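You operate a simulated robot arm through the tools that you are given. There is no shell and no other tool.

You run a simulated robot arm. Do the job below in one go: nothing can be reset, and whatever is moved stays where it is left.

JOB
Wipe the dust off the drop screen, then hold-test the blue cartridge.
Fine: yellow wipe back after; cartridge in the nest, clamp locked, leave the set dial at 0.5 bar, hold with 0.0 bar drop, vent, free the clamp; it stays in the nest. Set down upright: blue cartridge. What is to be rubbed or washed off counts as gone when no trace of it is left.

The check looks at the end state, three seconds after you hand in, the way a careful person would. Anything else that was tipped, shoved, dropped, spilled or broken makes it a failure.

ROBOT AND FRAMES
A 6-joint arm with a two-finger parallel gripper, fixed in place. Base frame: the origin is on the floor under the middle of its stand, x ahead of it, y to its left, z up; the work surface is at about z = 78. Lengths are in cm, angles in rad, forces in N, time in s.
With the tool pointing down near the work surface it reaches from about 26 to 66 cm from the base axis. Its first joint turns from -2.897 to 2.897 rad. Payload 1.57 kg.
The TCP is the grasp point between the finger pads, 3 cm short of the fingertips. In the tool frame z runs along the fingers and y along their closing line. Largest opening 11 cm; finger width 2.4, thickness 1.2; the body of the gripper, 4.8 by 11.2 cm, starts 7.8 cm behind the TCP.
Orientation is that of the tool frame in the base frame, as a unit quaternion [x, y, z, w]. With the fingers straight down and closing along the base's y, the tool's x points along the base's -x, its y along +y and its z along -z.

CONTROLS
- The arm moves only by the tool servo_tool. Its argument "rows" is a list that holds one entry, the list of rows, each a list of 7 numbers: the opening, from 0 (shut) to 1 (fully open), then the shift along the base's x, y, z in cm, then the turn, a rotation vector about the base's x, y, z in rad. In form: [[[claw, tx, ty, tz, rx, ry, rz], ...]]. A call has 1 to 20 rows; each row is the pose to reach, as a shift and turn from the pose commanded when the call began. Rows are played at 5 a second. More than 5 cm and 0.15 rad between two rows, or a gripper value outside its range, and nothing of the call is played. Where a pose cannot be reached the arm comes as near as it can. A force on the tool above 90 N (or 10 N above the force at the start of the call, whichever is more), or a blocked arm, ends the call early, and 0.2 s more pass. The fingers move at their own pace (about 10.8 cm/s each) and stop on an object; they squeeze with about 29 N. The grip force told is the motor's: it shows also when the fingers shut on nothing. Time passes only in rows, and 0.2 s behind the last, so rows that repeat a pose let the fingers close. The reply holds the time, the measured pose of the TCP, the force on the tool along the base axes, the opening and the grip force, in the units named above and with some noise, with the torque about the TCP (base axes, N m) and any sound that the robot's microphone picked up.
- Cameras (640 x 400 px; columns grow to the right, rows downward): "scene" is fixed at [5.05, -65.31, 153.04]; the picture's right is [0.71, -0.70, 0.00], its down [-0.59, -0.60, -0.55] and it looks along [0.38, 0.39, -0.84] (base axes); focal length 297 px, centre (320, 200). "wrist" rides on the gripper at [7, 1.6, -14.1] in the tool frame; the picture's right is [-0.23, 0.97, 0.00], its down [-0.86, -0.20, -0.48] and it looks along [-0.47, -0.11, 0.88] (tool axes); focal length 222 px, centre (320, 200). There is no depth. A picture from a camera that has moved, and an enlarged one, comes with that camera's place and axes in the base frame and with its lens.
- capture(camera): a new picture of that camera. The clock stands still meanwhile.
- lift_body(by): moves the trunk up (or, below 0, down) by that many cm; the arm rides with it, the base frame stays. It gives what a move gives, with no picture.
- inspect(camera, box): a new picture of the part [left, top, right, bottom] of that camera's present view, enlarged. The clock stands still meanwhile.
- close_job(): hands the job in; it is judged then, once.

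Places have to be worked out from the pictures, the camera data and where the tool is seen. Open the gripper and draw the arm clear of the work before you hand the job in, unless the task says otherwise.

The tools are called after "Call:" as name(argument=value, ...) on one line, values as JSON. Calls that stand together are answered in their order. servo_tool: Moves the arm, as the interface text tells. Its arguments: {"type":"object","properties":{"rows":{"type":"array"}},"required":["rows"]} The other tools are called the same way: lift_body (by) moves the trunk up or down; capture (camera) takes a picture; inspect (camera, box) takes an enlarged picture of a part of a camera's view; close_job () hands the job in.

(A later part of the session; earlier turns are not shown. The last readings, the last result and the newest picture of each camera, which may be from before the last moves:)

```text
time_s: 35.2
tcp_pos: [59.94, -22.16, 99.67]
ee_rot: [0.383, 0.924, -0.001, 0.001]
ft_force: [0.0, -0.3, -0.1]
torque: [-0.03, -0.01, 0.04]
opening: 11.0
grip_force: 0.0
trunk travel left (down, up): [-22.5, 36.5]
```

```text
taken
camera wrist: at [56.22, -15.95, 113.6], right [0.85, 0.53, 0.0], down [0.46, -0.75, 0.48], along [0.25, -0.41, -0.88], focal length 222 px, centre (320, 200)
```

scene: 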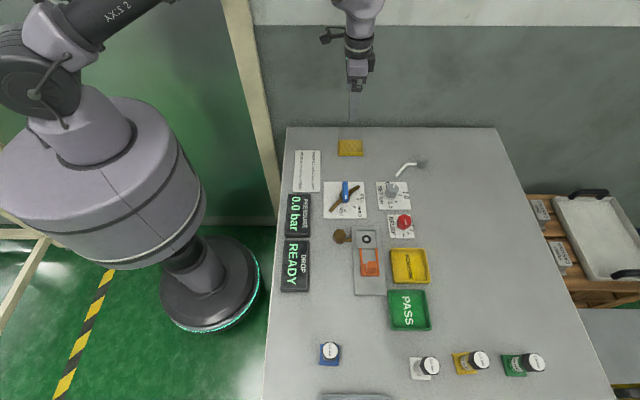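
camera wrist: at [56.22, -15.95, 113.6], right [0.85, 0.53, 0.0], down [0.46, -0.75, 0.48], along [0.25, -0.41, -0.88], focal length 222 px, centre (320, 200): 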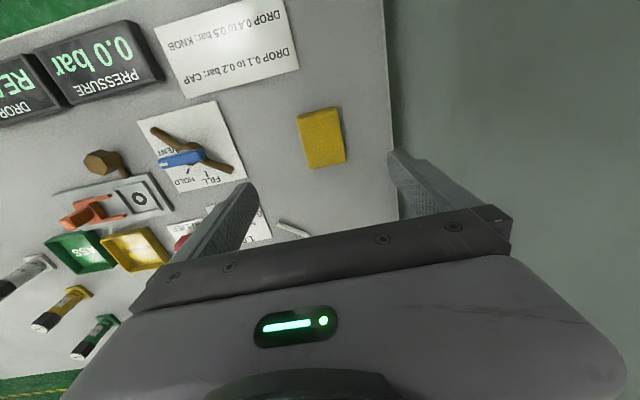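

The wipe is back in place. Now I travel toward the blue cartridge (about [11.2, -61.7], top near z 87.5) to view it up close.

Call:
servo_tool(rows=[[[1, -3.7, -2.8, 0, 0, 0, 0], [1, -7.4, -5.6, 0, 0, 0, 0], [1, -11.1, -8.4, 0, 0, 0, 0], [1, -14.8, -11.2, 0, 0, 0, 0], [1, -18.5, -14, 0, 0, 0, 0], [1, -22.2, -16.8, 0, 0, 0, 0], [1, -25.9, -19.6, 0, 0, 0, 0], [1, -29.6, -22.4, 0, 0, 0, 0], [1, -33.3, -25.2, 0, 0, 0, 0], [1, -37, -28, 0, 0, 0, 0], [1, -40.7, -30.8, 0, 0, 0, 0], [1, -44.1, -33.9, 0, 0, 0, 0], [1, -44.1, -33.9, 0, 0, 0, 0]]])

Call:
capture(camera="wrist")

Call:
inspect(camera="scene", box=[270, 120, 450, 232])

```text
time_s: 38.0
tcp_pos: [16.04, -56.28, 99.77]
ee_rot: [0.383, 0.924, 0.0, 0.0]
ft_force: [-0.3, -0.6, -0.2]
torque: [-0.03, -0.01, 0.03]
opening: 11.0
grip_force: 0.1
trunk travel left (down, up): [-22.5, 36.5]
```

```text
taken
camera wrist: at [12.15, -50.11, 113.8], right [0.85, 0.53, 0.0], down [0.46, -0.75, 0.48], along [0.25, -0.41, -0.88], focal length 222 px, centre (320, 200)
```

wrist: 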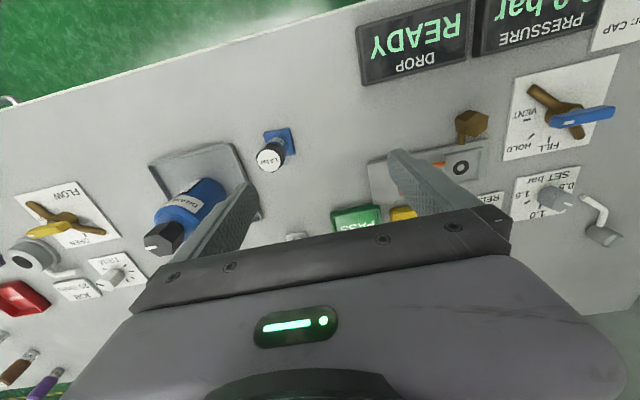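

```text
3.56 times, centred on (360, 176) of scene
camera zoom: at [5.05, -65.31, 153.04], right [0.71, -0.7, 0.0], down [-0.59, -0.6, -0.55], along [0.38, 0.39, -0.84], focal length 1057 px, centre (178, 285)
```

zoom: 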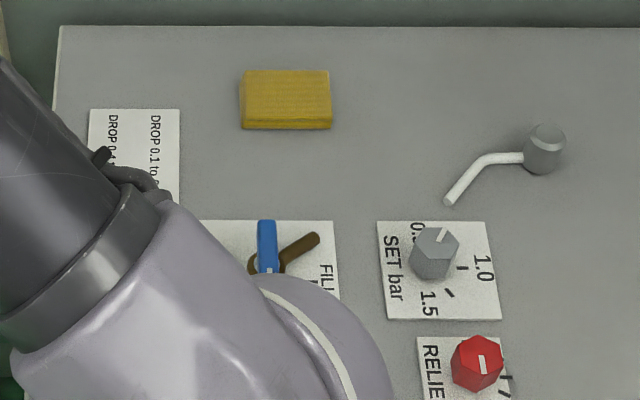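

The wipe sits where it was (within 3 mm). I zoom on the cartridge, knob and dial from this viewpoint.

Call:
inspect(camera="wrist", box=[230, 110, 320, 190])

Call:
inspect(camera="wrist", box=[500, 150, 600, 230])

Call:
inspect(camera="wrist", box=[420, 90, 520, 180])

```text
5.00 times, centred on (275, 150) of wrist
camera zoom: at [12.15, -50.11, 113.8], right [0.85, 0.53, 0.0], down [0.46, -0.75, 0.48], along [0.25, -0.41, -0.88], focal length 1111 px, centre (545, 450)
```

zoom: 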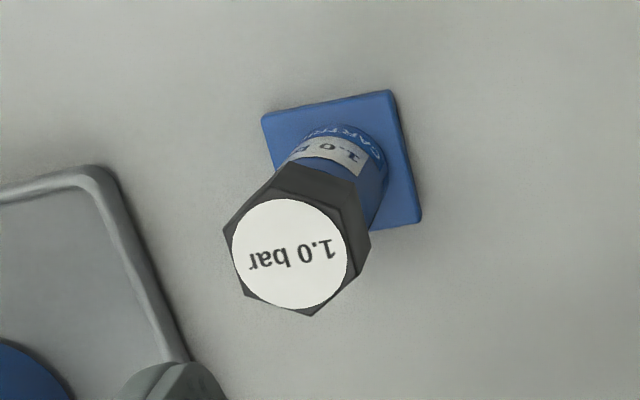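

```text
5.00 times, centred on (550, 190) of wrist
camera zoom: at [12.15, -50.11, 113.8], right [0.85, 0.53, 0.0], down [0.46, -0.75, 0.48], along [0.25, -0.41, -0.88], focal length 1111 px, centre (-830, 250)
```

zoom: 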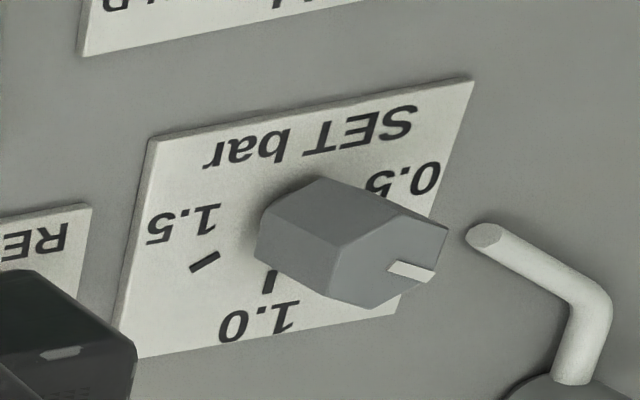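

```text
4.44 times, centred on (470, 135) of wrist
camera zoom: at [12.15, -50.11, 113.8], right [0.85, 0.53, 0.0], down [0.46, -0.75, 0.48], along [0.25, -0.41, -0.88], focal length 987 px, centre (-347, 489)
```

zoom: 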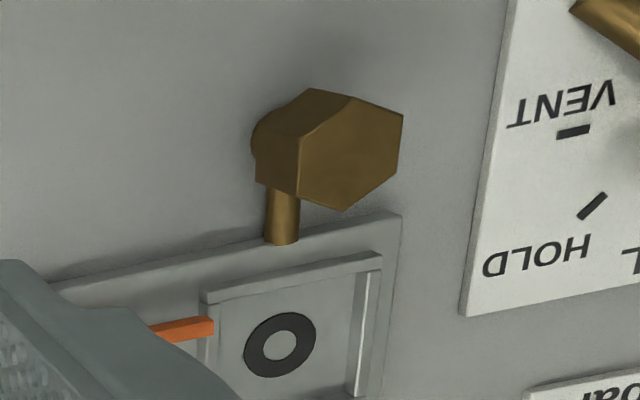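

The dial's mark sits at the 0.5 side (about 15°, with 1.0 at −45° and 1.5 at −105°), so it stays untouched. The cartridge has a square foot, aligned to the bench, and a hex cap whose flats face the diagonal, which matches my finger direction. I move over it.

Call:
servo_tool(rows=[[[1, -2.3, -2.7, -2, 0, 0, 0], [1, -4.65, -5.4, -4, 0, 0, 0], [1, -4.65, -5.4, -6, 0, 0, 0], [1, -4.65, -5.4, -6, 0, 0, 0]]])

Call:
capture(camera="wrist")

Call:
inspect(camera="scene", box=[270, 280, 390, 400])

```text
time_s: 39.0
tcp_pos: [11.37, -61.43, 93.68]
ee_rot: [0.383, 0.924, 0.0, 0.001]
ft_force: [0.2, -0.4, 1.4]
torque: [0.01, -0.02, 0.03]
opening: 11.02
grip_force: 0.1
trunk travel left (down, up): [-22.5, 36.5]
```

```text
taken
camera wrist: at [7.48, -55.34, 107.66], right [0.85, 0.53, 0.0], down [0.46, -0.75, 0.48], along [0.25, -0.41, -0.88], focal length 222 px, centre (320, 200)
```

wrist: 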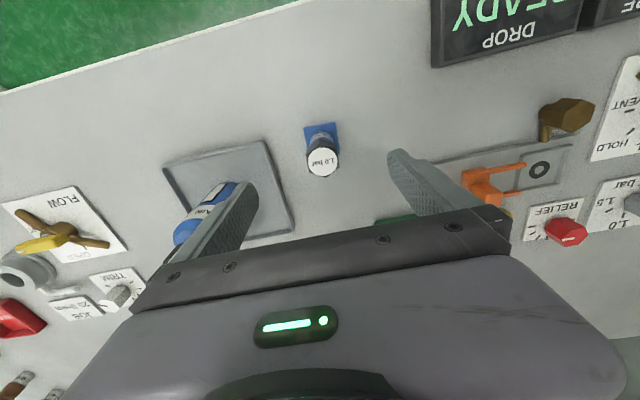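

```text
3.33 times, centred on (330, 340) of scene
camera zoom: at [5.05, -65.31, 153.04], right [0.71, -0.7, 0.0], down [-0.59, -0.6, -0.55], along [0.38, 0.39, -0.84], focal length 990 px, centre (287, -267)
```

zoom: 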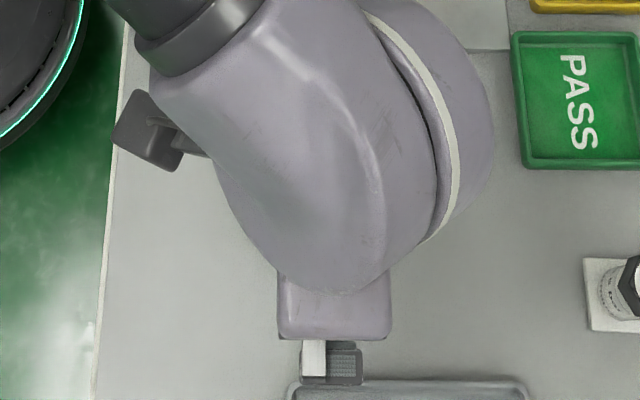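

Nearly centred; I zoom in to refine the offset.

Call:
inspect(camera="wrist", box=[280, 105, 360, 185])

```text
5.00 times, centred on (320, 145) of wrist
camera zoom: at [7.48, -55.34, 107.66], right [0.85, 0.53, 0.0], down [0.46, -0.75, 0.48], along [0.25, -0.41, -0.88], focal length 1111 px, centre (320, 475)
```

zoom: 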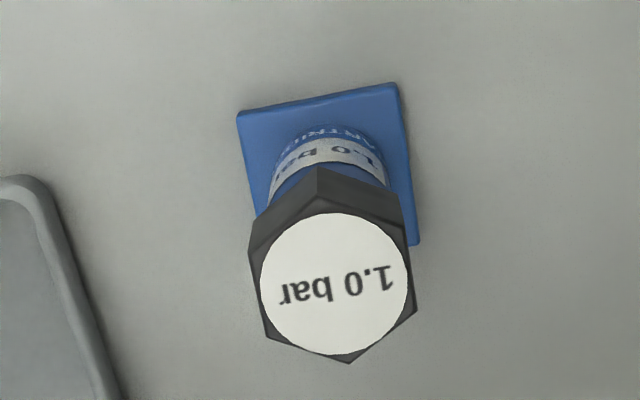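

Cap and foot centre are within 2 mm of the tool axis. I narrow the opening a bit (to stay clear of the tray), descend to the cap, then close gently.

Call:
servo_tool(rows=[[[0.6, 0.1, 0.2, 0, 0, 0, 0], [0.6, 0.1, 0.2, -3, 0, 0, 0], [0.6, 0.1, 0.2, -6, 0, 0, 0], [0.6, 0.1, 0.2, -8.2, 0, 0, 0], [0.6, 0.1, 0.2, -8.2, 0, 0, 0]]])

Call:
inspect(camera="wrist", box=[240, 100, 400, 240])

```text
time_s: 40.2
tcp_pos: [11.43, -61.28, 85.35]
ee_rot: [0.383, 0.924, 0.001, 0.0]
ft_force: [-0.4, -0.4, -0.1]
torque: [0.0, 0.01, 0.01]
opening: 6.58
grip_force: 0.0
trunk travel left (down, up): [-22.5, 36.5]
```

```text
2.86 times, centred on (320, 170) of wrist
camera zoom: at [7.57, -55.09, 99.38], right [0.85, 0.53, 0.0], down [0.46, -0.75, 0.48], along [0.25, -0.41, -0.88], focal length 635 px, centre (320, 286)
```

zoom: 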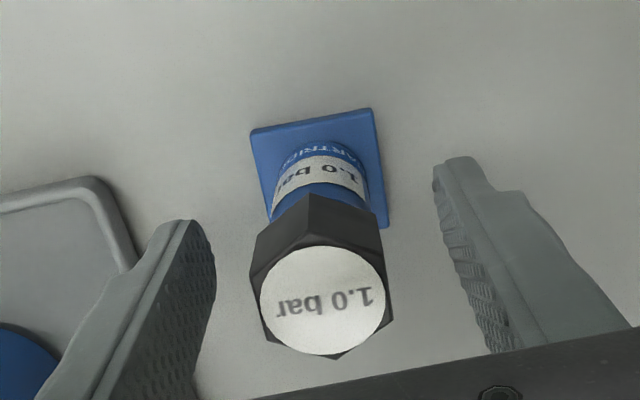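

Centred between the fingers. Closing on the hex flats.

Call:
servo_tool(rows=[[[0.4, 0, 0, 0, 0, 0, 0], [0.3, 0, 0, 0, 0, 0, 0], [0.2, 0, 0, 0, 0, 0, 0], [0, 0, 0, 0, 0, 0, 0], [0, 0, 0, 0, 0, 0, 0], [0, 0, 0, 0, 0, 0, 0]]])

Call:
inspect(camera="wrist", box=[240, 100, 400, 240])

```text
time_s: 41.6
tcp_pos: [11.36, -61.18, 85.45]
ee_rot: [0.382, 0.924, 0.001, 0.001]
ft_force: [-0.2, 0.5, 0.5]
torque: [0.01, -0.01, 0.0]
opening: 3.07
grip_force: 28.6
trunk travel left (down, up): [-22.5, 36.5]
```

```text
2.86 times, centred on (320, 170) of wrist
camera zoom: at [7.57, -55.1, 99.41], right [0.85, 0.53, 0.0], down [0.46, -0.75, 0.48], along [0.25, -0.41, -0.88], focal length 635 px, centre (320, 286)
```

zoom: 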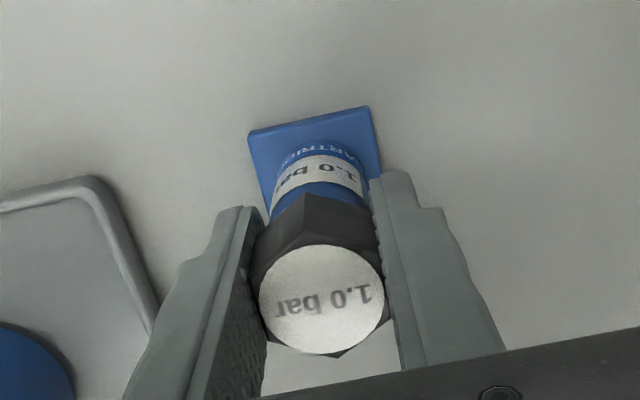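

Gripped at 3.07 cm on the flats. Lifting straight up and checking what comes along.

Call:
servo_tool(rows=[[[0, 0, 0, 1, 0, 0, 0], [0, 0, 0, 3, 0, 0, 0], [0, 0, 0, 6, 0, 0, 0], [0, 0, 0, 10, 0, 0, 0], [0, 0, 0, 12, 0, 0, 0], [0, 0, 0, 12, 0, 0, 0]]])

Call:
capture(camera="wrist")

Call:
capture(camera="scene")

```text
time_s: 43.0
tcp_pos: [11.33, -61.34, 97.46]
ee_rot: [0.383, 0.924, 0.0, 0.0]
ft_force: [0.6, -0.3, -1.7]
torque: [0.03, -0.03, 0.0]
opening: 3.06
grip_force: 28.8
trunk travel left (down, up): [-22.5, 36.5]
```

```text
taken
camera wrist: at [7.57, -55.18, 111.47], right [0.85, 0.53, 0.0], down [0.46, -0.75, 0.48], along [0.25, -0.41, -0.88], focal length 222 px, centre (320, 200)
```

wrist: 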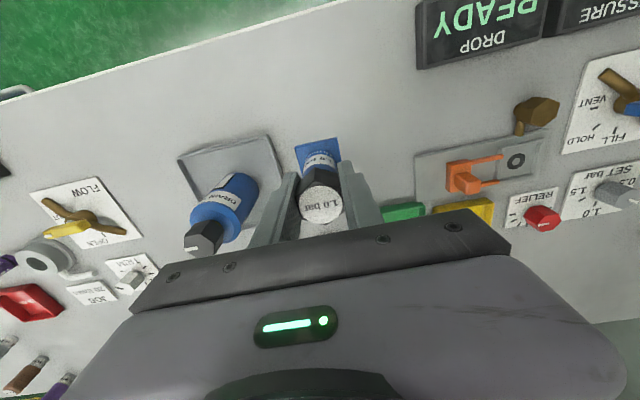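

```text
taken
```

scene: 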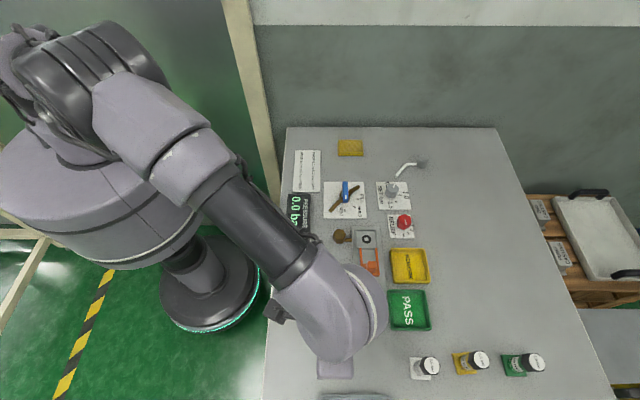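

The whole cartridge including its square foot is in the gripper, upright. I carry it toward the nest, stopping short along the diagonal so the nest is visible beside it.

Call:
servo_tool(rows=[[[0, 4, 1.2, 0.6, 0, 0, 0], [0, 8, 2.4, 1.2, 0, 0, 0], [0, 12, 3.6, 1.8, 0, 0, 0], [0, 16, 4.8, 2.4, 0, 0, 0], [0, 20, 6, 2.6, 0, 0, 0], [0, 21, 6.3, 2.6, 0, 0, 0], [0, 21, 6.3, 2.6, 0, 0, 0]]])

Call:
capture(camera="wrist")

Call:
inspect(camera="wrist", box=[320, 80, 480, 200])

```text
time_s: 44.6
tcp_pos: [32.52, -55.01, 99.91]
ee_rot: [0.382, 0.924, -0.001, 0.0]
ft_force: [0.5, 0.0, -2.1]
torque: [0.0, 0.01, 0.03]
opening: 3.05
grip_force: 29.1
trunk travel left (down, up): [-22.5, 36.5]
```

```text
taken
camera wrist: at [28.73, -48.86, 113.95], right [0.85, 0.53, 0.0], down [0.46, -0.75, 0.48], along [0.25, -0.41, -0.88], focal length 222 px, centre (320, 200)
```

wrist: 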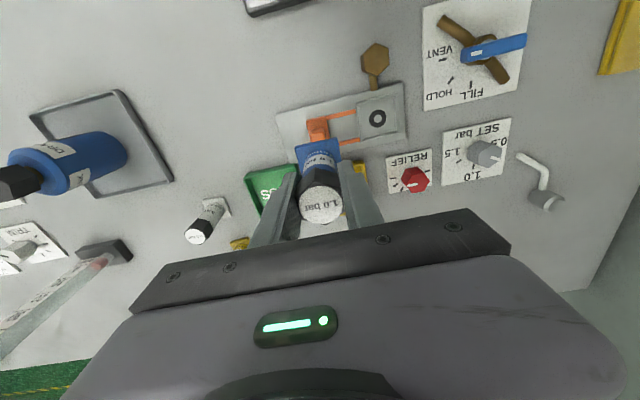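

```text
3.33 times, centred on (400, 140) of wrist
camera zoom: at [28.73, -48.86, 113.95], right [0.85, 0.53, 0.0], down [0.46, -0.75, 0.48], along [0.25, -0.41, -0.88], focal length 740 px, centre (53, 400)
```

zoom: 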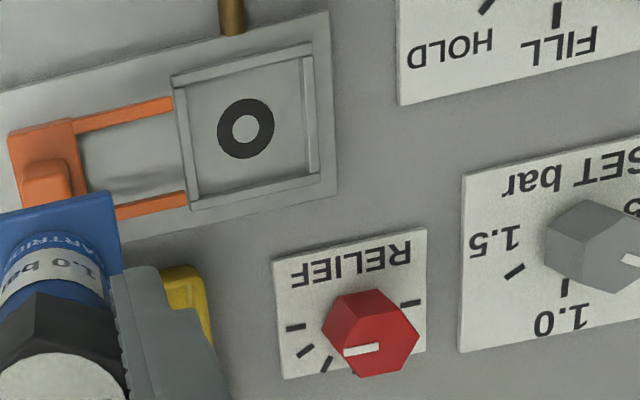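

Three wrist views agree on the nest ring at [38.8, -48.75]; the pocket (~5.3 cm) gives the 4.3 cm foot about half a centimetre each side. I move above it and come down to just above the rails.

Call:
servo_tool(rows=[[[0, 3.2, 3.1, 0, 0, 0, 0], [0, 6.35, 6.18, 0, 0, 0, 0], [0, 6.35, 6.18, -4, 0, 0, 0], [0, 6.35, 6.18, -8, 0, 0, 0], [0, 6.35, 6.18, -11, 0, 0, 0], [0, 6.35, 6.18, -11, 0, 0, 0]]])

Call:
capture(camera="wrist")

Call:
inspect(camera="wrist", box=[240, 80, 400, 200])

Call:
inspect(camera="scene", box=[320, 190, 420, 300])

```text
time_s: 46.0
tcp_pos: [38.88, -48.81, 88.97]
ee_rot: [0.383, 0.924, 0.0, 0.001]
ft_force: [0.6, -0.4, -1.7]
torque: [-0.02, 0.02, -0.01]
opening: 3.04
grip_force: 28.8
trunk travel left (down, up): [-22.5, 36.5]
```

```text
taken
camera wrist: at [35.04, -42.65, 103.02], right [0.85, 0.53, 0.0], down [0.46, -0.75, 0.48], along [0.25, -0.41, -0.88], focal length 222 px, centre (320, 200)
```

wrist: 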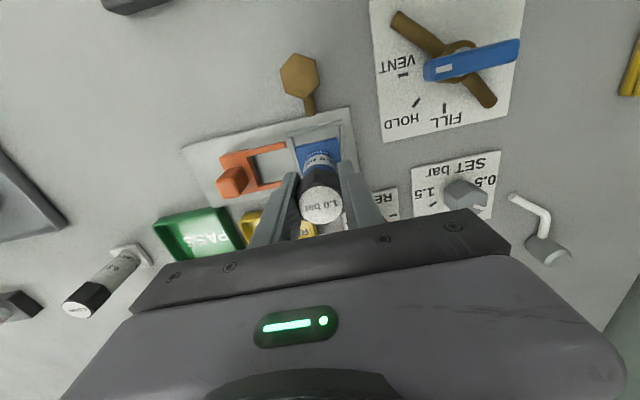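

```text
3.33 times, centred on (320, 140) of wrist
camera zoom: at [35.04, -42.65, 103.02], right [0.85, 0.53, 0.0], down [0.46, -0.75, 0.48], along [0.25, -0.41, -0.88], focal length 740 px, centre (320, 400)
```

zoom: 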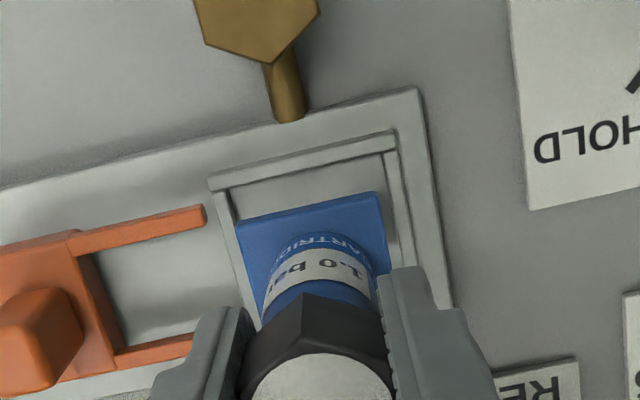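

```text
3.64 times, centred on (370, 245) of scene
camera zoom: at [5.05, -65.31, 153.04], right [0.71, -0.7, 0.0], down [-0.59, -0.6, -0.55], along [0.38, 0.39, -0.84], focal length 1081 px, centre (138, 36)
```

zoom: 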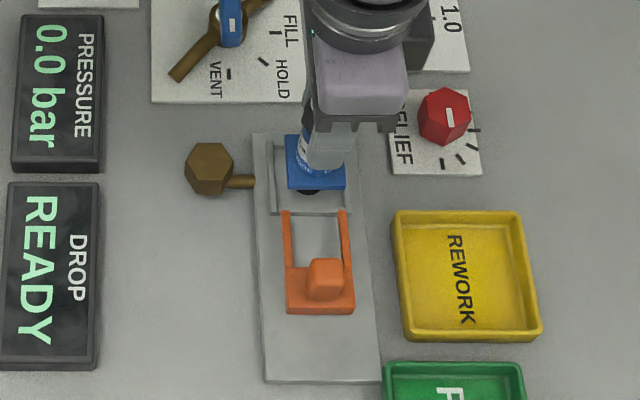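

Foot centre [39.0, -48.8] matches the pocket centre [39.0, -48.87]. I lower gently and watch the force.

Call:
servo_tool(rows=[[[0, 0, 0, -0.8, 0, 0, 0], [0, 0, 0, -1.6, 0, 0, 0], [0, 0, 0, -2.2, 0, 0, 0], [0, 0, 0, -2.5, 0, 0, 0], [0, 0, 0, -2.5, 0, 0, 0]]])

Call:
inspect(camera="wrist", box=[240, 80, 400, 200])

```text
time_s: 47.2
tcp_pos: [38.82, -48.73, 86.46]
ee_rot: [0.382, 0.924, 0.0, 0.0]
ft_force: [-0.7, -0.4, -2.2]
torque: [0.01, 0.0, 0.0]
opening: 3.04
grip_force: 29.6
trunk travel left (down, up): [-22.5, 36.5]
```

```text
3.33 times, centred on (320, 140) of wrist
camera zoom: at [35.0, -42.69, 100.46], right [0.85, 0.53, 0.0], down [0.46, -0.75, 0.48], along [0.25, -0.41, -0.88], focal length 740 px, centre (320, 400)
```

zoom: 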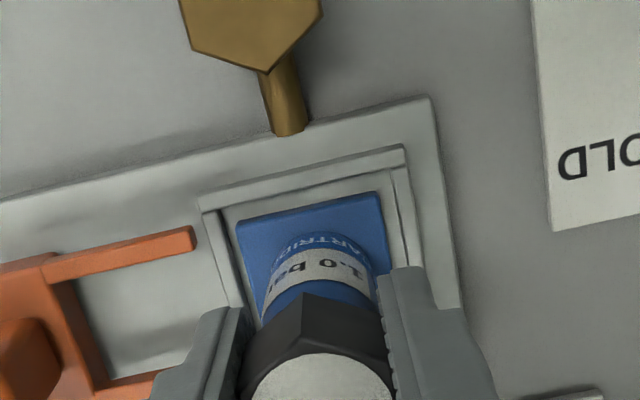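

The foot sits inside the pocket outline with even gaps. Continuing down in 1–2 mm steps until it seats.

Call:
servo_tool(rows=[[[0, 0, 0, -0.2, 0, 0, 0], [0, 0, 0, -0.4, 0, 0, 0], [0, 0, 0, -0.4, 0, 0, 0]]])

```text
time_s: 48.0
tcp_pos: [38.85, -48.7, 86.32]
ee_rot: [0.383, 0.924, 0.0, 0.001]
ft_force: [0.4, -1.4, 21.5]
torque: [-0.1, -0.03, -0.03]
opening: 3.09
grip_force: 28.7
trunk travel left (down, up): [-22.5, 36.5]
```

Seated with contact (about 21 N). I relieve the push slightly, open, and check the cartridge stands squarely before retreating.

Call:
servo_tool(rows=[[[0, 0, 0, 0.15, 0, 0, 0], [0, 0, 0, 0.17, 0, 0, 0], [0.35, 0, 0, 0.17, 0, 0, 0], [0.5, 0, 0, 0.17, 0, 0, 0], [0.6, 0, 0, 0.17, 0, 0, 0], [0.6, 0, 0, 0.17, 0, 0, 0]]])

Call:
inspect(camera="wrist", box=[240, 80, 400, 200])

Call:
servo_tool(rows=[[[0.6, 0, 0, 3, 0, 0, 0], [0.6, 0, 0, 7, 0, 0, 0], [0.6, 0, 0, 11, 0, 0, 0], [0.6, 0, 0, 13, 0, 0, 0], [0.6, 0, 0, 13, 0, 0, 0]]])

Call:
capture(camera="wrist")

Call:
inspect(camera="scene", box=[320, 190, 420, 300])

```text
time_s: 49.4
tcp_pos: [38.86, -48.77, 86.44]
ee_rot: [0.383, 0.924, 0.0, 0.0]
ft_force: [-0.4, -1.0, 0.5]
torque: [0.01, -0.01, -0.01]
opening: 6.59
grip_force: 0.0
trunk travel left (down, up): [-22.5, 36.5]
```

```text
3.33 times, centred on (320, 140) of wrist
camera zoom: at [35.01, -42.66, 100.38], right [0.85, 0.53, 0.0], down [0.46, -0.75, 0.48], along [0.25, -0.41, -0.88], focal length 740 px, centre (320, 400)
```

zoom: 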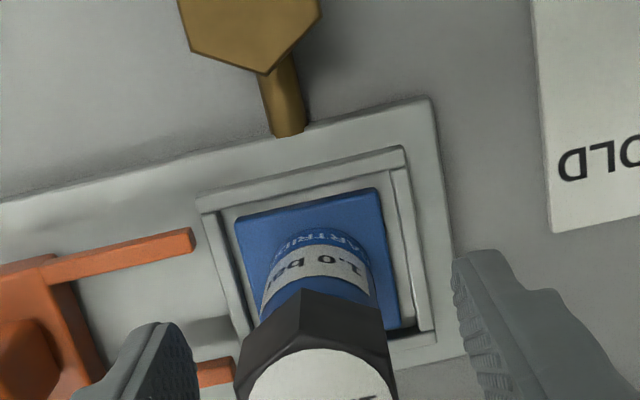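

```text
time_s: 50.6
tcp_pos: [38.81, -48.89, 99.21]
ee_rot: [0.383, 0.924, 0.0, 0.001]
ft_force: [0.5, 0.4, -0.4]
torque: [-0.01, 0.04, 0.03]
opening: 6.63
grip_force: 0.0
trunk travel left (down, up): [-22.5, 36.5]
```

```text
taken
camera wrist: at [34.98, -42.72, 113.22], right [0.85, 0.53, 0.0], down [0.46, -0.75, 0.48], along [0.25, -0.41, -0.88], focal length 222 px, centre (320, 200)
```

wrist: 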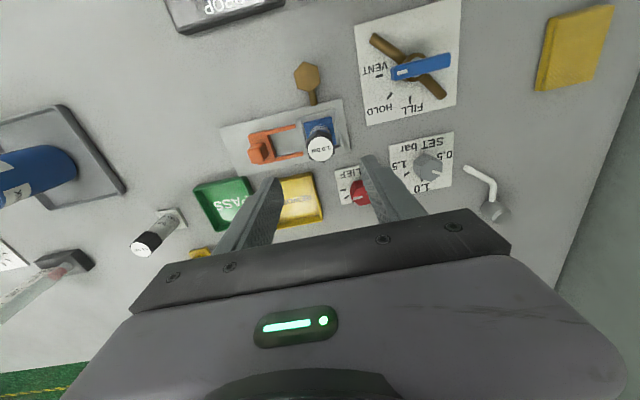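

```text
3.64 times, centred on (370, 245) of scene
camera zoom: at [5.05, -65.31, 153.04], right [0.71, -0.7, 0.0], down [-0.59, -0.6, -0.55], along [0.38, 0.39, -0.84], focal length 1081 px, centre (138, 36)
```

zoom: 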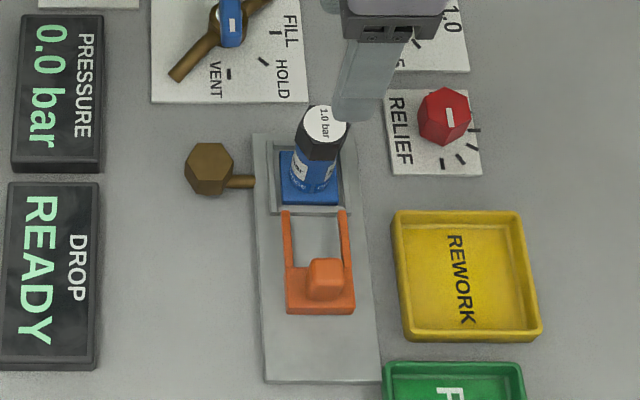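

The cartridge stands seated and upright in the nest. Next the clamp: I turn the gripper 90° (fingers closing across the slide) and move above the orange clamp knob at about [32.4, -55.3].

Call:
servo_tool(rows=[[[0.6, -0.5, -0.5, 0, 0, 0, 0.131], [0.6, -1.1, -1.1, 0, 0, 0, 0.262], [0.6, -1.6, -1.6, 0, 0, 0, 0.393], [0.6, -2.1, -2.2, 0, 0, 0, 0.524], [0.6, -2.7, -2.7, 0, 0, 0, 0.654], [0.6, -3.2, -3.3, 0, 0, 0, 0.785], [0.6, -3.7, -3.8, 0, 0, 0, 0.916], [0.6, -4.3, -4.4, 0, 0, 0, 1.047], [0.6, -4.8, -4.9, 0, 0, 0, 1.178], [0.6, -5.3, -5.5, -1, 0, 0, 1.309], [0.6, -5.9, -6, -2, 0, 0, 1.44], [0.6, -6.4, -6.55, -3.3, 0, 0, 1.571], [0.6, -6.4, -6.55, -3.3, 0, 0, 1.571]]])

Call:
capture(camera="wrist")

Call:
inspect(camera="wrist", box=[240, 80, 400, 200])

```text
time_s: 53.4
tcp_pos: [32.58, -55.41, 96.0]
ee_rot: [-0.384, 0.923, 0.0, 0.0]
ft_force: [-0.6, 0.1, 0.2]
torque: [0.03, 0.01, 0.0]
opening: 6.59
grip_force: 0.0
trunk travel left (down, up): [-22.5, 36.5]
```

```text
taken
camera wrist: at [26.37, -59.13, 109.96], right [-0.53, 0.85, 0.0], down [0.74, 0.47, 0.48], along [0.41, 0.25, -0.88], focal length 222 px, centre (320, 200)
```

wrist: 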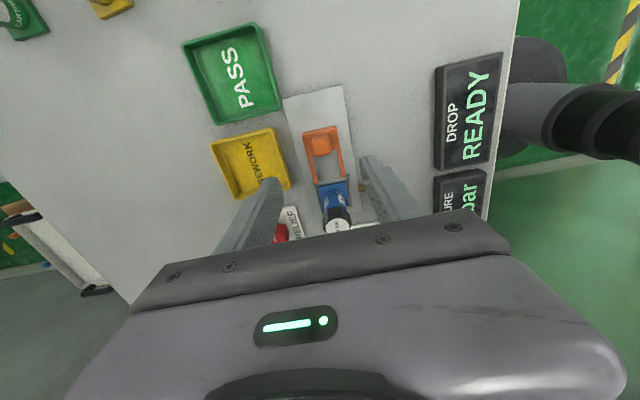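

```text
3.33 times, centred on (320, 140) of wrist
camera zoom: at [26.37, -59.13, 109.96], right [-0.53, 0.85, 0.0], down [0.74, 0.47, 0.48], along [0.41, 0.25, -0.88], focal length 740 px, centre (320, 400)
```

zoom: 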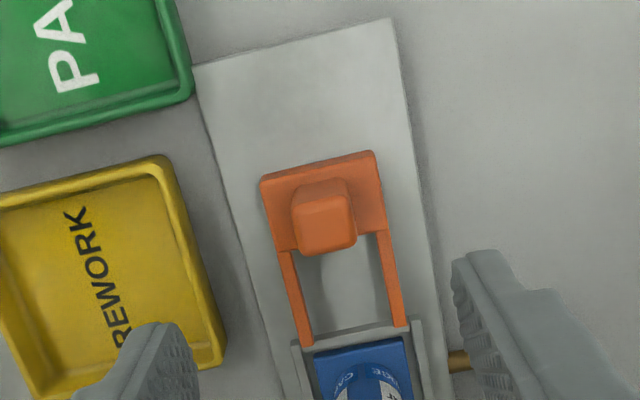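

I can see the clamp knob at about [33.05, -54.95]. I shift over it and come down partway to verify.

Call:
servo_tool(rows=[[[0.5, 0.65, 0.35, -2, 0, 0, 0], [0.5, 0.65, 0.35, -5, 0, 0, 0], [0.5, 0.65, 0.35, -8, 0, 0, 0], [0.5, 0.65, 0.35, -8, 0, 0, 0]]])

Call:
inspect(camera="wrist", box=[220, 100, 420, 240])

Call:
inspect(camera="scene", box=[320, 190, 420, 300])

```text
time_s: 54.4
tcp_pos: [33.0, -55.11, 88.18]
ee_rot: [-0.382, 0.924, 0.0, 0.0]
ft_force: [0.0, -0.4, -0.7]
torque: [-0.01, -0.01, 0.0]
opening: 5.48
grip_force: 0.1
trunk travel left (down, up): [-22.5, 36.5]
```

```text
2.86 times, centred on (320, 170) of wrist
camera zoom: at [26.9, -58.88, 102.06], right [-0.53, 0.85, 0.0], down [0.75, 0.46, 0.48], along [0.41, 0.25, -0.88], focal length 635 px, centre (320, 286)
```

zoom: 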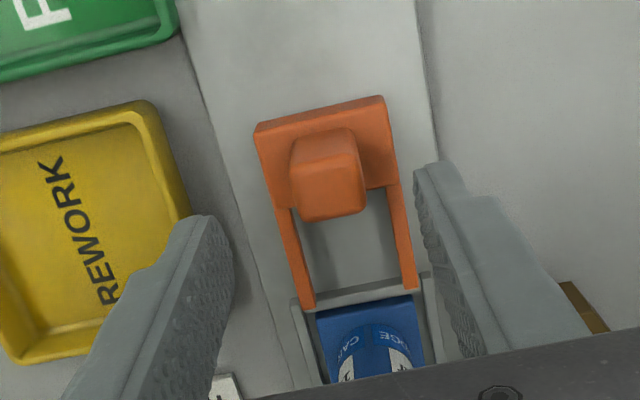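

```text
3.64 times, centred on (370, 245) of scene
camera zoom: at [5.05, -65.31, 153.04], right [0.71, -0.7, 0.0], down [-0.59, -0.6, -0.55], along [0.38, 0.39, -0.84], focal length 1081 px, centre (138, 36)
```

zoom: 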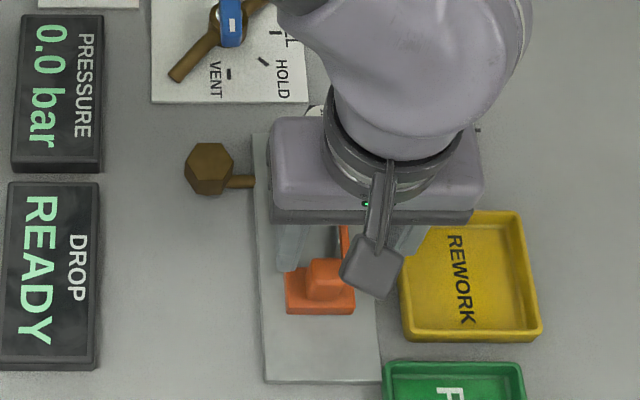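

Small correction toward the knob's centre, then lowering so the fingertips straddle the knob just above the orange plate.

Call:
servo_tool(rows=[[[0.5, 0.2, 0.38, -1.5, 0, 0, 0], [0.5, 0.2, 0.38, -3, 0, 0, 0], [0.5, 0.2, 0.38, -4.3, 0, 0, 0], [0.5, 0.2, 0.38, -4.5, 0, 0, 0]]])

Call:
inspect(camera="wrist", box=[220, 100, 420, 240])

```text
time_s: 55.4
tcp_pos: [33.21, -54.75, 83.59]
ee_rot: [-0.383, 0.924, 0.0, -0.001]
ft_force: [0.4, -0.6, 1.0]
torque: [-0.01, 0.0, 0.03]
opening: 5.51
grip_force: 0.1
trunk travel left (down, up): [-22.5, 36.5]
```

```text
2.86 times, centred on (320, 170) of wrist
camera zoom: at [27.11, -58.41, 97.54], right [-0.53, 0.85, 0.0], down [0.75, 0.46, 0.48], along [0.41, 0.25, -0.88], focal length 635 px, centre (320, 286)
```

zoom: 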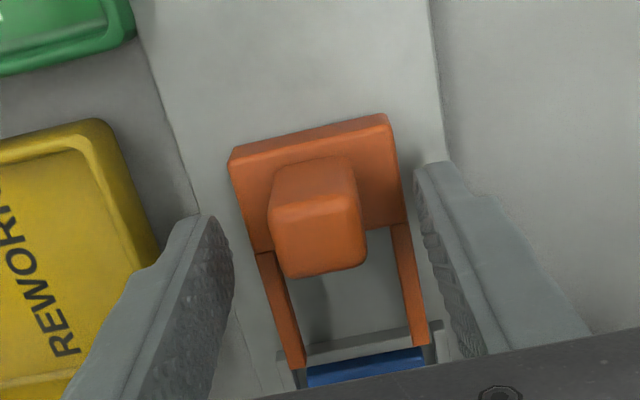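

The knob is centred now (its top lines up with the tool axis). Closing on it.

Call:
servo_tool(rows=[[[0.3, 0, 0, -0.2, 0, 0, 0], [0.2, 0, 0, -0.2, 0, 0, 0], [0, 0, 0, -0.2, 0, 0, 0], [0, 0, 0, -0.2, 0, 0, 0], [0, 0, 0, -0.2, 0, 0, 0]]])

Call:
inspect(camera="wrist", box=[220, 100, 420, 240])

```text
time_s: 56.6
tcp_pos: [33.04, -54.48, 83.44]
ee_rot: [-0.384, 0.924, -0.001, 0.0]
ft_force: [-9.3, 9.6, 12.9]
torque: [0.92, 0.01, -0.26]
opening: 4.69
grip_force: 44.9
trunk travel left (down, up): [-22.5, 36.5]
```

```text
2.86 times, centred on (320, 170) of wrist
camera zoom: at [27.0, -58.25, 97.44], right [-0.53, 0.85, 0.0], down [0.75, 0.46, 0.48], along [0.41, 0.25, -0.88], focal length 635 px, centre (320, 286)
```

zoom: 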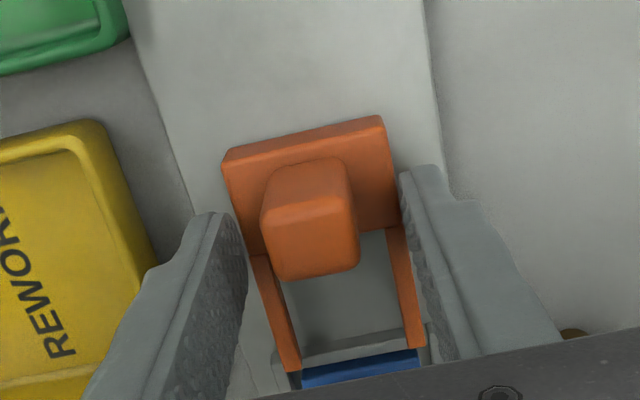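

The fingers closed at 4.69 cm, so they caught the wider orange plate rather than the knob; the knob is taller than I assumed. I open, raise about 1.3 cm, re-centre, and grip the knob itself.

Call:
servo_tool(rows=[[[0.5, 0, 0, 0, 0, 0, 0], [0.5, 0, 0, 0, 0, 0, 0], [0.5, -0.2, -0.2, 0.8, 0, 0, 0], [0.5, -0.35, -0.35, 1.3, 0, 0, 0], [0.5, -0.35, -0.35, 1.3, 0, 0, 0], [0.3, -0.35, -0.35, 1.3, 0, 0, 0], [0.2, -0.35, -0.35, 1.3, 0, 0, 0], [0, -0.35, -0.35, 1.3, 0, 0, 0], [0, -0.35, -0.35, 1.3, 0, 0, 0], [0, -0.35, -0.35, 1.3, 0, 0, 0]]])

Call:
inspect(camera="wrist", box=[220, 100, 420, 240])

```text
time_s: 58.8
tcp_pos: [32.79, -54.96, 84.54]
ee_rot: [-0.383, 0.924, 0.0, 0.0]
ft_force: [-9.2, 9.7, -3.4]
torque: [0.14, 0.09, -0.07]
opening: 2.18
grip_force: 34.4
trunk travel left (down, up): [-22.5, 36.5]
```

```text
2.86 times, centred on (320, 170) of wrist
camera zoom: at [26.7, -58.62, 98.57], right [-0.53, 0.85, 0.0], down [0.75, 0.46, 0.48], along [0.41, 0.25, -0.88], focal length 635 px, centre (320, 286)
```

zoom: 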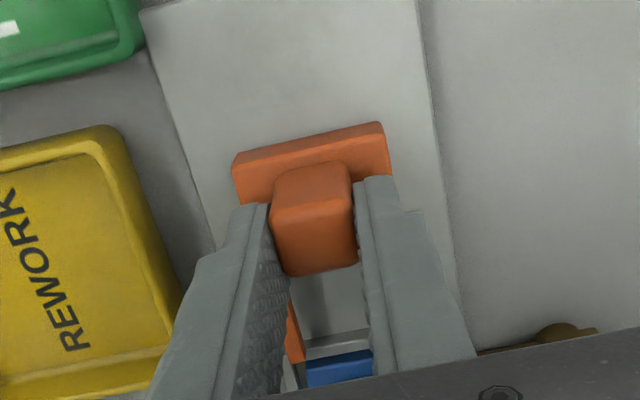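

Now holding the knob itself (2.18 cm). There's a slight sideways load, so I ease 1 mm toward it and slide the clamp along the diagonal toward the cartridge.

Call:
servo_tool(rows=[[[0, -0.1, 0.1, 0, 0, 0, 0], [0, 0.2, 0.4, 0, 0, 0, 0], [0, 0.5, 0.7, 0, 0, 0, 0], [0, 0.8, 1, 0, 0, 0, 0], [0, 1.1, 1.3, 0, 0, 0, 0], [0, 1.4, 1.6, 0, 0, 0, 0], [0, 1.7, 1.9, 0, 0, 0, 0], [0, 1.7, 1.9, 0, 0, 0, 0]]])

Call:
inspect(camera="wrist", box=[220, 100, 420, 240])

Call:
inspect(camera="scene", box=[320, 190, 420, 300])

```text
time_s: 60.6
tcp_pos: [34.63, -53.11, 84.52]
ee_rot: [-0.382, 0.924, 0.0, 0.0]
ft_force: [-7.8, 6.4, -7.6]
torque: [-0.24, 0.38, -0.06]
opening: 2.18
grip_force: 34.7
trunk travel left (down, up): [-22.5, 36.5]
```

```text
2.86 times, centred on (320, 170) of wrist
camera zoom: at [28.52, -56.8, 98.58], right [-0.53, 0.85, 0.0], down [0.75, 0.46, 0.48], along [0.41, 0.25, -0.88], focal length 635 px, centre (320, 286)
```

zoom: 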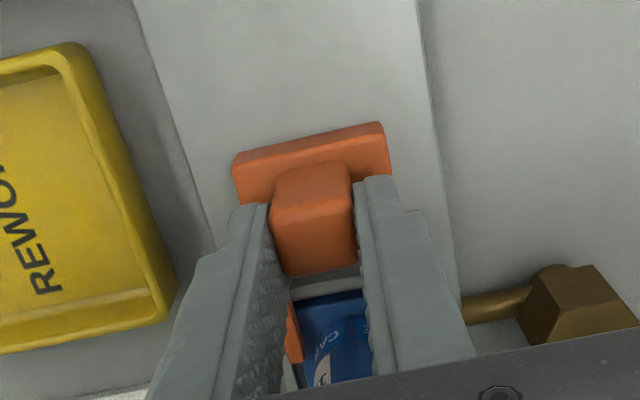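

```text
3.64 times, centred on (370, 245) of scene
camera zoom: at [5.05, -65.31, 153.04], right [0.71, -0.7, 0.0], down [-0.59, -0.6, -0.55], along [0.38, 0.39, -0.84], focal length 1081 px, centre (138, 36)
```

zoom: 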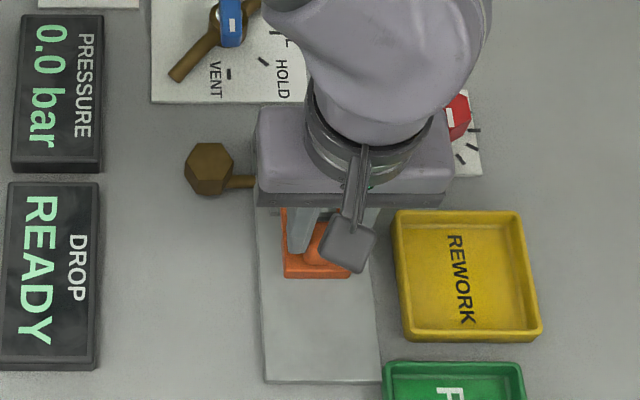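

The clamp slides freely. Continuing toward the stop, watching the force.

Call:
servo_tool(rows=[[[0, 0.25, 0.35, 0, 0, 0, 0], [0, 0.55, 0.65, 0, 0, 0, 0], [0, 0.85, 0.95, 0, 0, 0, 0], [0, 1.15, 1.25, 0, 0, 0, 0], [0, 1.15, 1.25, 0, 0, 0, 0]]])

Call:
inspect(camera="wrist", box=[220, 100, 420, 240])

Call:
inspect(camera="scene", box=[320, 190, 420, 300])

```text
time_s: 61.8
tcp_pos: [35.65, -52.07, 84.67]
ee_rot: [-0.383, 0.924, -0.001, 0.0]
ft_force: [-19.1, -9.1, -10.1]
torque: [-0.49, 0.63, -0.04]
opening: 2.14
grip_force: 34.4
trunk travel left (down, up): [-22.5, 36.5]
```

```text
2.86 times, centred on (320, 170) of wrist
camera zoom: at [29.53, -55.77, 98.58], right [-0.53, 0.85, 0.0], down [0.75, 0.46, 0.48], along [0.41, 0.25, -0.88], focal length 635 px, centre (320, 286)
```

zoom: 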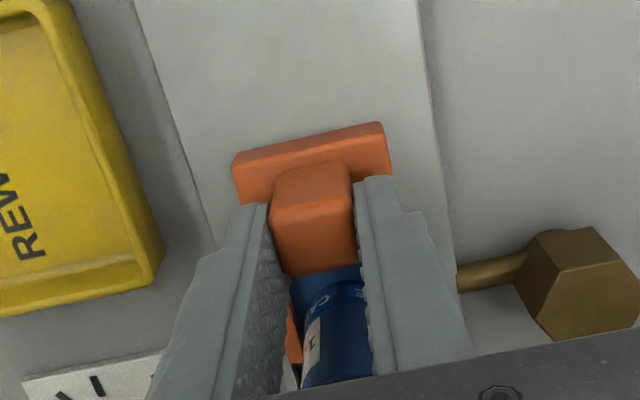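

```text
3.64 times, centred on (370, 245) of scene
camera zoom: at [5.05, -65.31, 153.04], right [0.71, -0.7, 0.0], down [-0.59, -0.6, -0.55], along [0.38, 0.39, -0.84], focal length 1081 px, centre (138, 36)
```

zoom: 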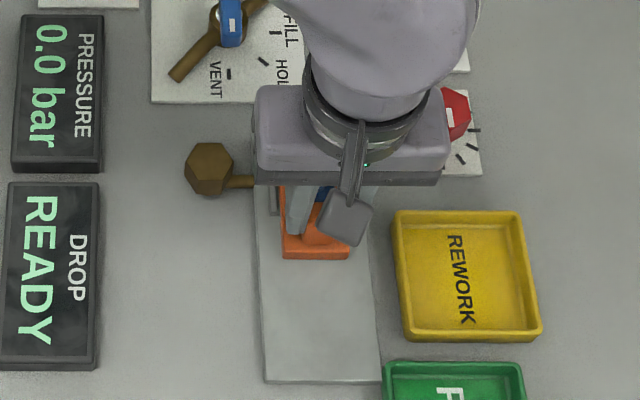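

The slide has moved 4.06 cm and now resists at about 20 N, probably the stop. I'll press a little further to confirm it's fully home.

Call:
servo_tool(rows=[[[0, 0.1, 0.1, 0, 0, 0, 0], [0, 0.2, 0.2, 0, 0, 0, 0], [0, 0.2, 0.2, 0, 0, 0, 0]]])

Call:
inspect(camera="wrist", box=[260, 140, 380, 220])

```text
time_s: 62.6
tcp_pos: [35.89, -51.79, 84.68]
ee_rot: [-0.383, 0.924, -0.001, 0.002]
ft_force: [-22.1, -13.5, -2.2]
torque: [-0.19, 0.49, -0.05]
opening: 2.17
grip_force: 35.2
trunk travel left (down, up): [-22.5, 36.5]
```

```text
5.00 times, centred on (320, 180) of wrist
camera zoom: at [29.75, -55.52, 98.65], right [-0.53, 0.85, 0.0], down [0.74, 0.46, 0.48], along [0.41, 0.25, -0.88], focal length 1111 px, centre (320, 300)
```

zoom: 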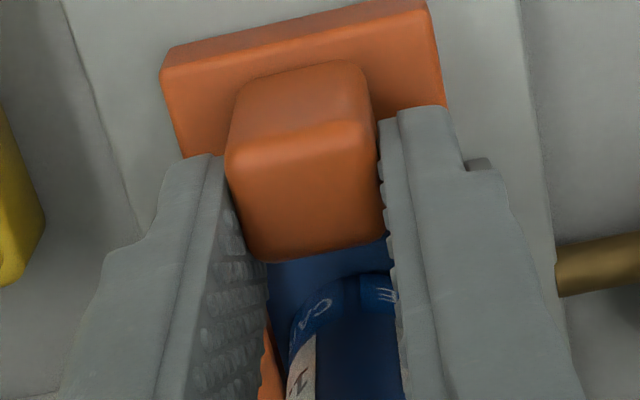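

It still crept forward 3–4 mm with little added force, so it is not at the stop yet. Pushing further in small steps.

Call:
servo_tool(rows=[[[0, 0.12, 0.14, 0, 0, 0, 0], [0, 0.27, 0.29, 0, 0, 0, 0], [0, 0.42, 0.44, 0, 0, 0, 0], [0, 0.42, 0.44, 0, 0, 0, 0]]])

Call:
inspect(camera="wrist", box=[260, 140, 380, 220])

Call:
inspect(camera="scene", box=[330, 210, 400, 290])

```text
time_s: 63.6
tcp_pos: [36.34, -51.5, 84.6]
ee_rot: [-0.383, 0.924, -0.001, 0.001]
ft_force: [-17.0, -17.3, 1.5]
torque: [-0.29, 0.39, -0.02]
opening: 2.17
grip_force: 34.5
trunk travel left (down, up): [-22.5, 36.5]
```

```text
5.00 times, centred on (320, 180) of wrist
camera zoom: at [30.19, -55.08, 98.59], right [-0.53, 0.85, 0.0], down [0.74, 0.46, 0.48], along [0.41, 0.25, -0.88], focal length 1111 px, centre (320, 300)
```

zoom: 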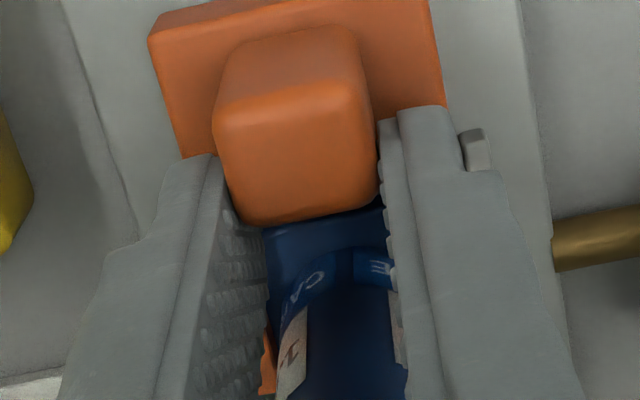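

```text
5.00 times, centred on (365, 250) of scene
camera zoom: at [5.05, -65.31, 153.04], right [0.71, -0.7, 0.0], down [-0.59, -0.6, -0.55], along [0.38, 0.39, -0.84], focal length 1486 px, centre (95, -50)
```

zoom: 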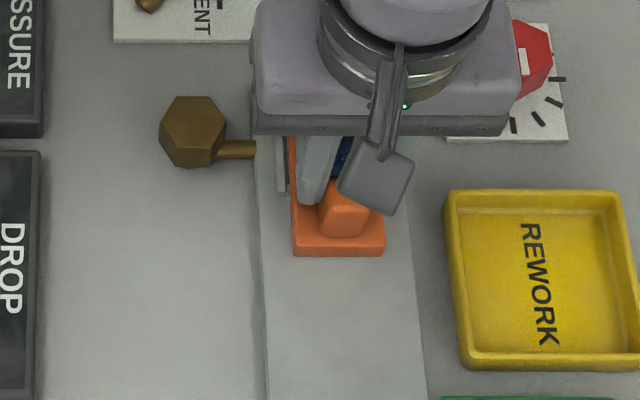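

The knob now slips back in the fingers, so the clamp is at its stop (4.0 cm stroke). I release, rise, and look at it.

Call:
servo_tool(rows=[[[0.3, -0.2, -0.2, 0, 0, 0, 0], [0.45, -0.2, -0.2, 0, 0, 0, 0], [0.45, -0.2, -0.2, 0, 0, 0, 0], [0.45, -0.2, -0.2, 3, 0, 0, 0], [0.45, -0.2, -0.2, 7, 0, 0, 0], [0.45, -1.2, -1.2, 11, 0, 0, 0], [0.45, -3.2, -3.2, 13, 0, 0, 0], [0.45, -3.2, -3.2, 13, 0, 0, 0]]])

Call:
inspect(camera="wrist", box=[240, 80, 400, 200])

Call:
inspect(camera="scene", box=[330, 200, 410, 290])

Call:
capture(camera="scene")

```text
time_s: 65.4
tcp_pos: [33.18, -54.49, 97.69]
ee_rot: [-0.383, 0.924, 0.0, 0.0]
ft_force: [-0.2, -0.7, 0.2]
torque: [-0.01, 0.02, -0.01]
opening: 4.96
grip_force: 0.0
trunk travel left (down, up): [-22.5, 36.5]
```

```text
3.33 times, centred on (320, 140) of wrist
camera zoom: at [27.06, -58.25, 111.61], right [-0.53, 0.85, 0.0], down [0.75, 0.46, 0.48], along [0.41, 0.25, -0.88], focal length 740 px, centre (320, 400)
```

zoom: 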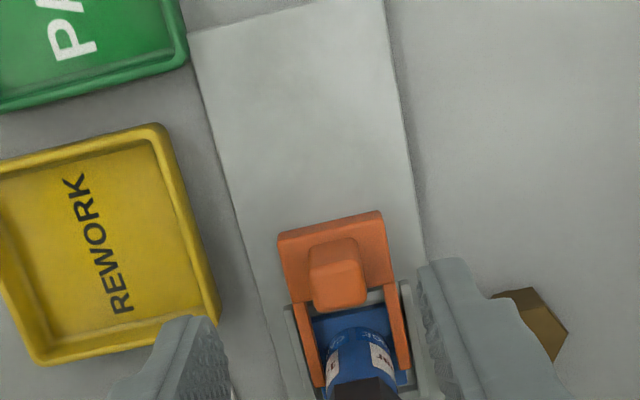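

```text
4.44 times, centred on (370, 245) of scene
camera zoom: at [5.05, -65.31, 153.04], right [0.71, -0.7, 0.0], down [-0.59, -0.6, -0.55], along [0.38, 0.39, -0.84], focal length 1321 px, centre (98, 0)
```

zoom: 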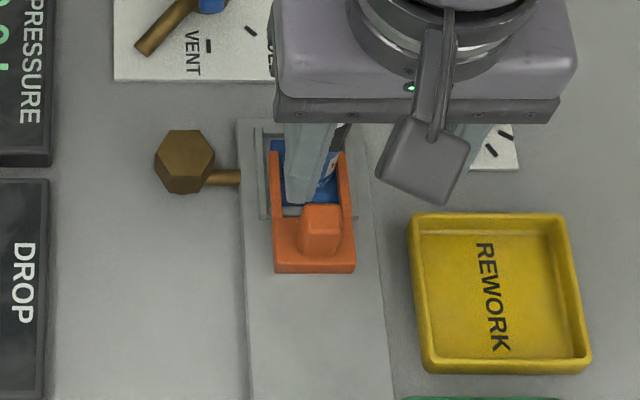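

```text
taken
```

scene: 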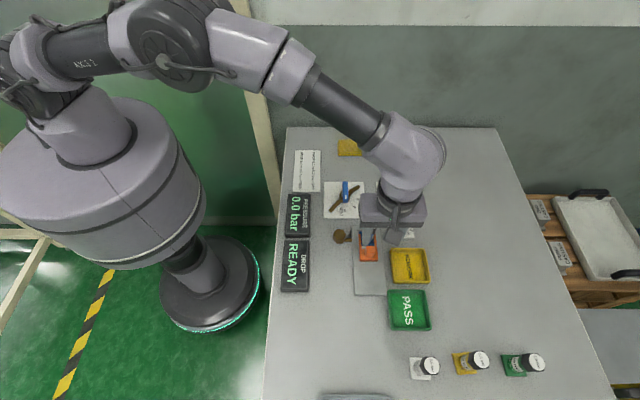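

The fork now straddles the cartridge foot at its stop. Next the valve: it needs a +90° turn (VENT → FILL), so I rotate the wrist to the other end of its range (fingers still across the lever) while moving over toward the valve.

Call:
servo_tool(rows=[[[0.6, 0.5, 1, 0, 0, 0, -0.143], [0.6, 1, 2, 0, 0, 0, -0.286], [0.6, 1.5, 3, 0, 0, 0, -0.428], [0.6, 2, 4, 0, 0, 0, -0.571], [0.6, 2.5, 5, 0, 0, 0, -0.714], [0.6, 3, 6, 0, 0, 0, -0.857], [0.6, 3.5, 7, 0, 0, 0, -1.0], [0.6, 4, 8, 0, 0, 0, -1.142], [0.6, 4.5, 9, 0, 0, 0, -1.285], [0.6, 5, 10, 0, 0, 0, -1.428], [0.6, 5.5, 11, 0, 0, 0, -1.571], [0.6, 5.5, 11, 0, 0, 0, -1.571]]])

Call:
capture(camera="wrist")

Call:
inspect(camera="scene", box=[330, 200, 410, 290])

```text
time_s: 68.0
tcp_pos: [38.69, -43.22, 97.48]
ee_rot: [0.383, 0.924, -0.001, 0.0]
ft_force: [-0.1, 0.0, -0.8]
torque: [0.02, 0.03, 0.04]
opening: 6.61
grip_force: 0.1
trunk travel left (down, up): [-22.5, 36.5]
```

```text
taken
camera wrist: at [34.88, -37.19, 111.52], right [0.85, 0.53, 0.0], down [0.46, -0.75, 0.48], along [0.25, -0.41, -0.88], focal length 222 px, centre (320, 200)
```

wrist: 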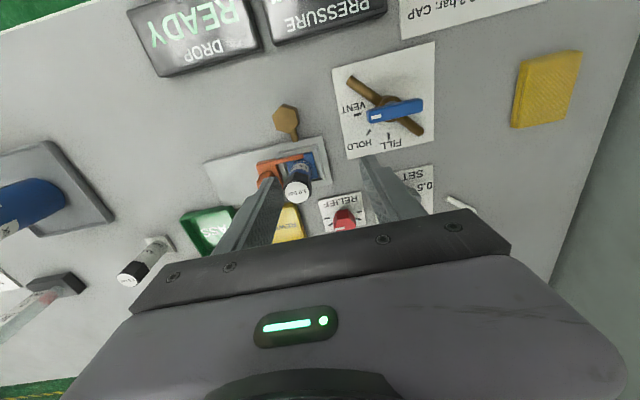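

```text
4.44 times, centred on (370, 245) of scene
camera zoom: at [5.05, -65.31, 153.04], right [0.71, -0.7, 0.0], down [-0.59, -0.6, -0.55], along [0.38, 0.39, -0.84], focal length 1321 px, centre (98, 0)
```

zoom: 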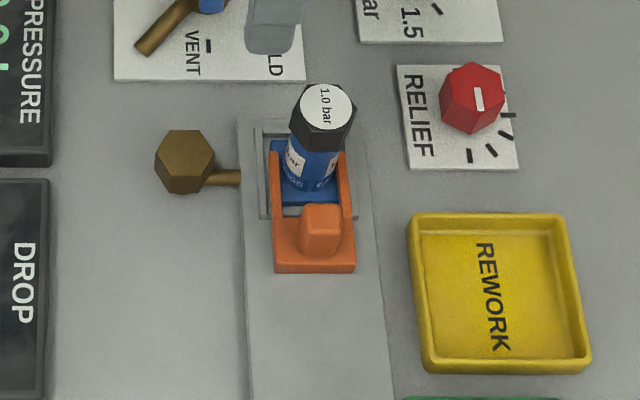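

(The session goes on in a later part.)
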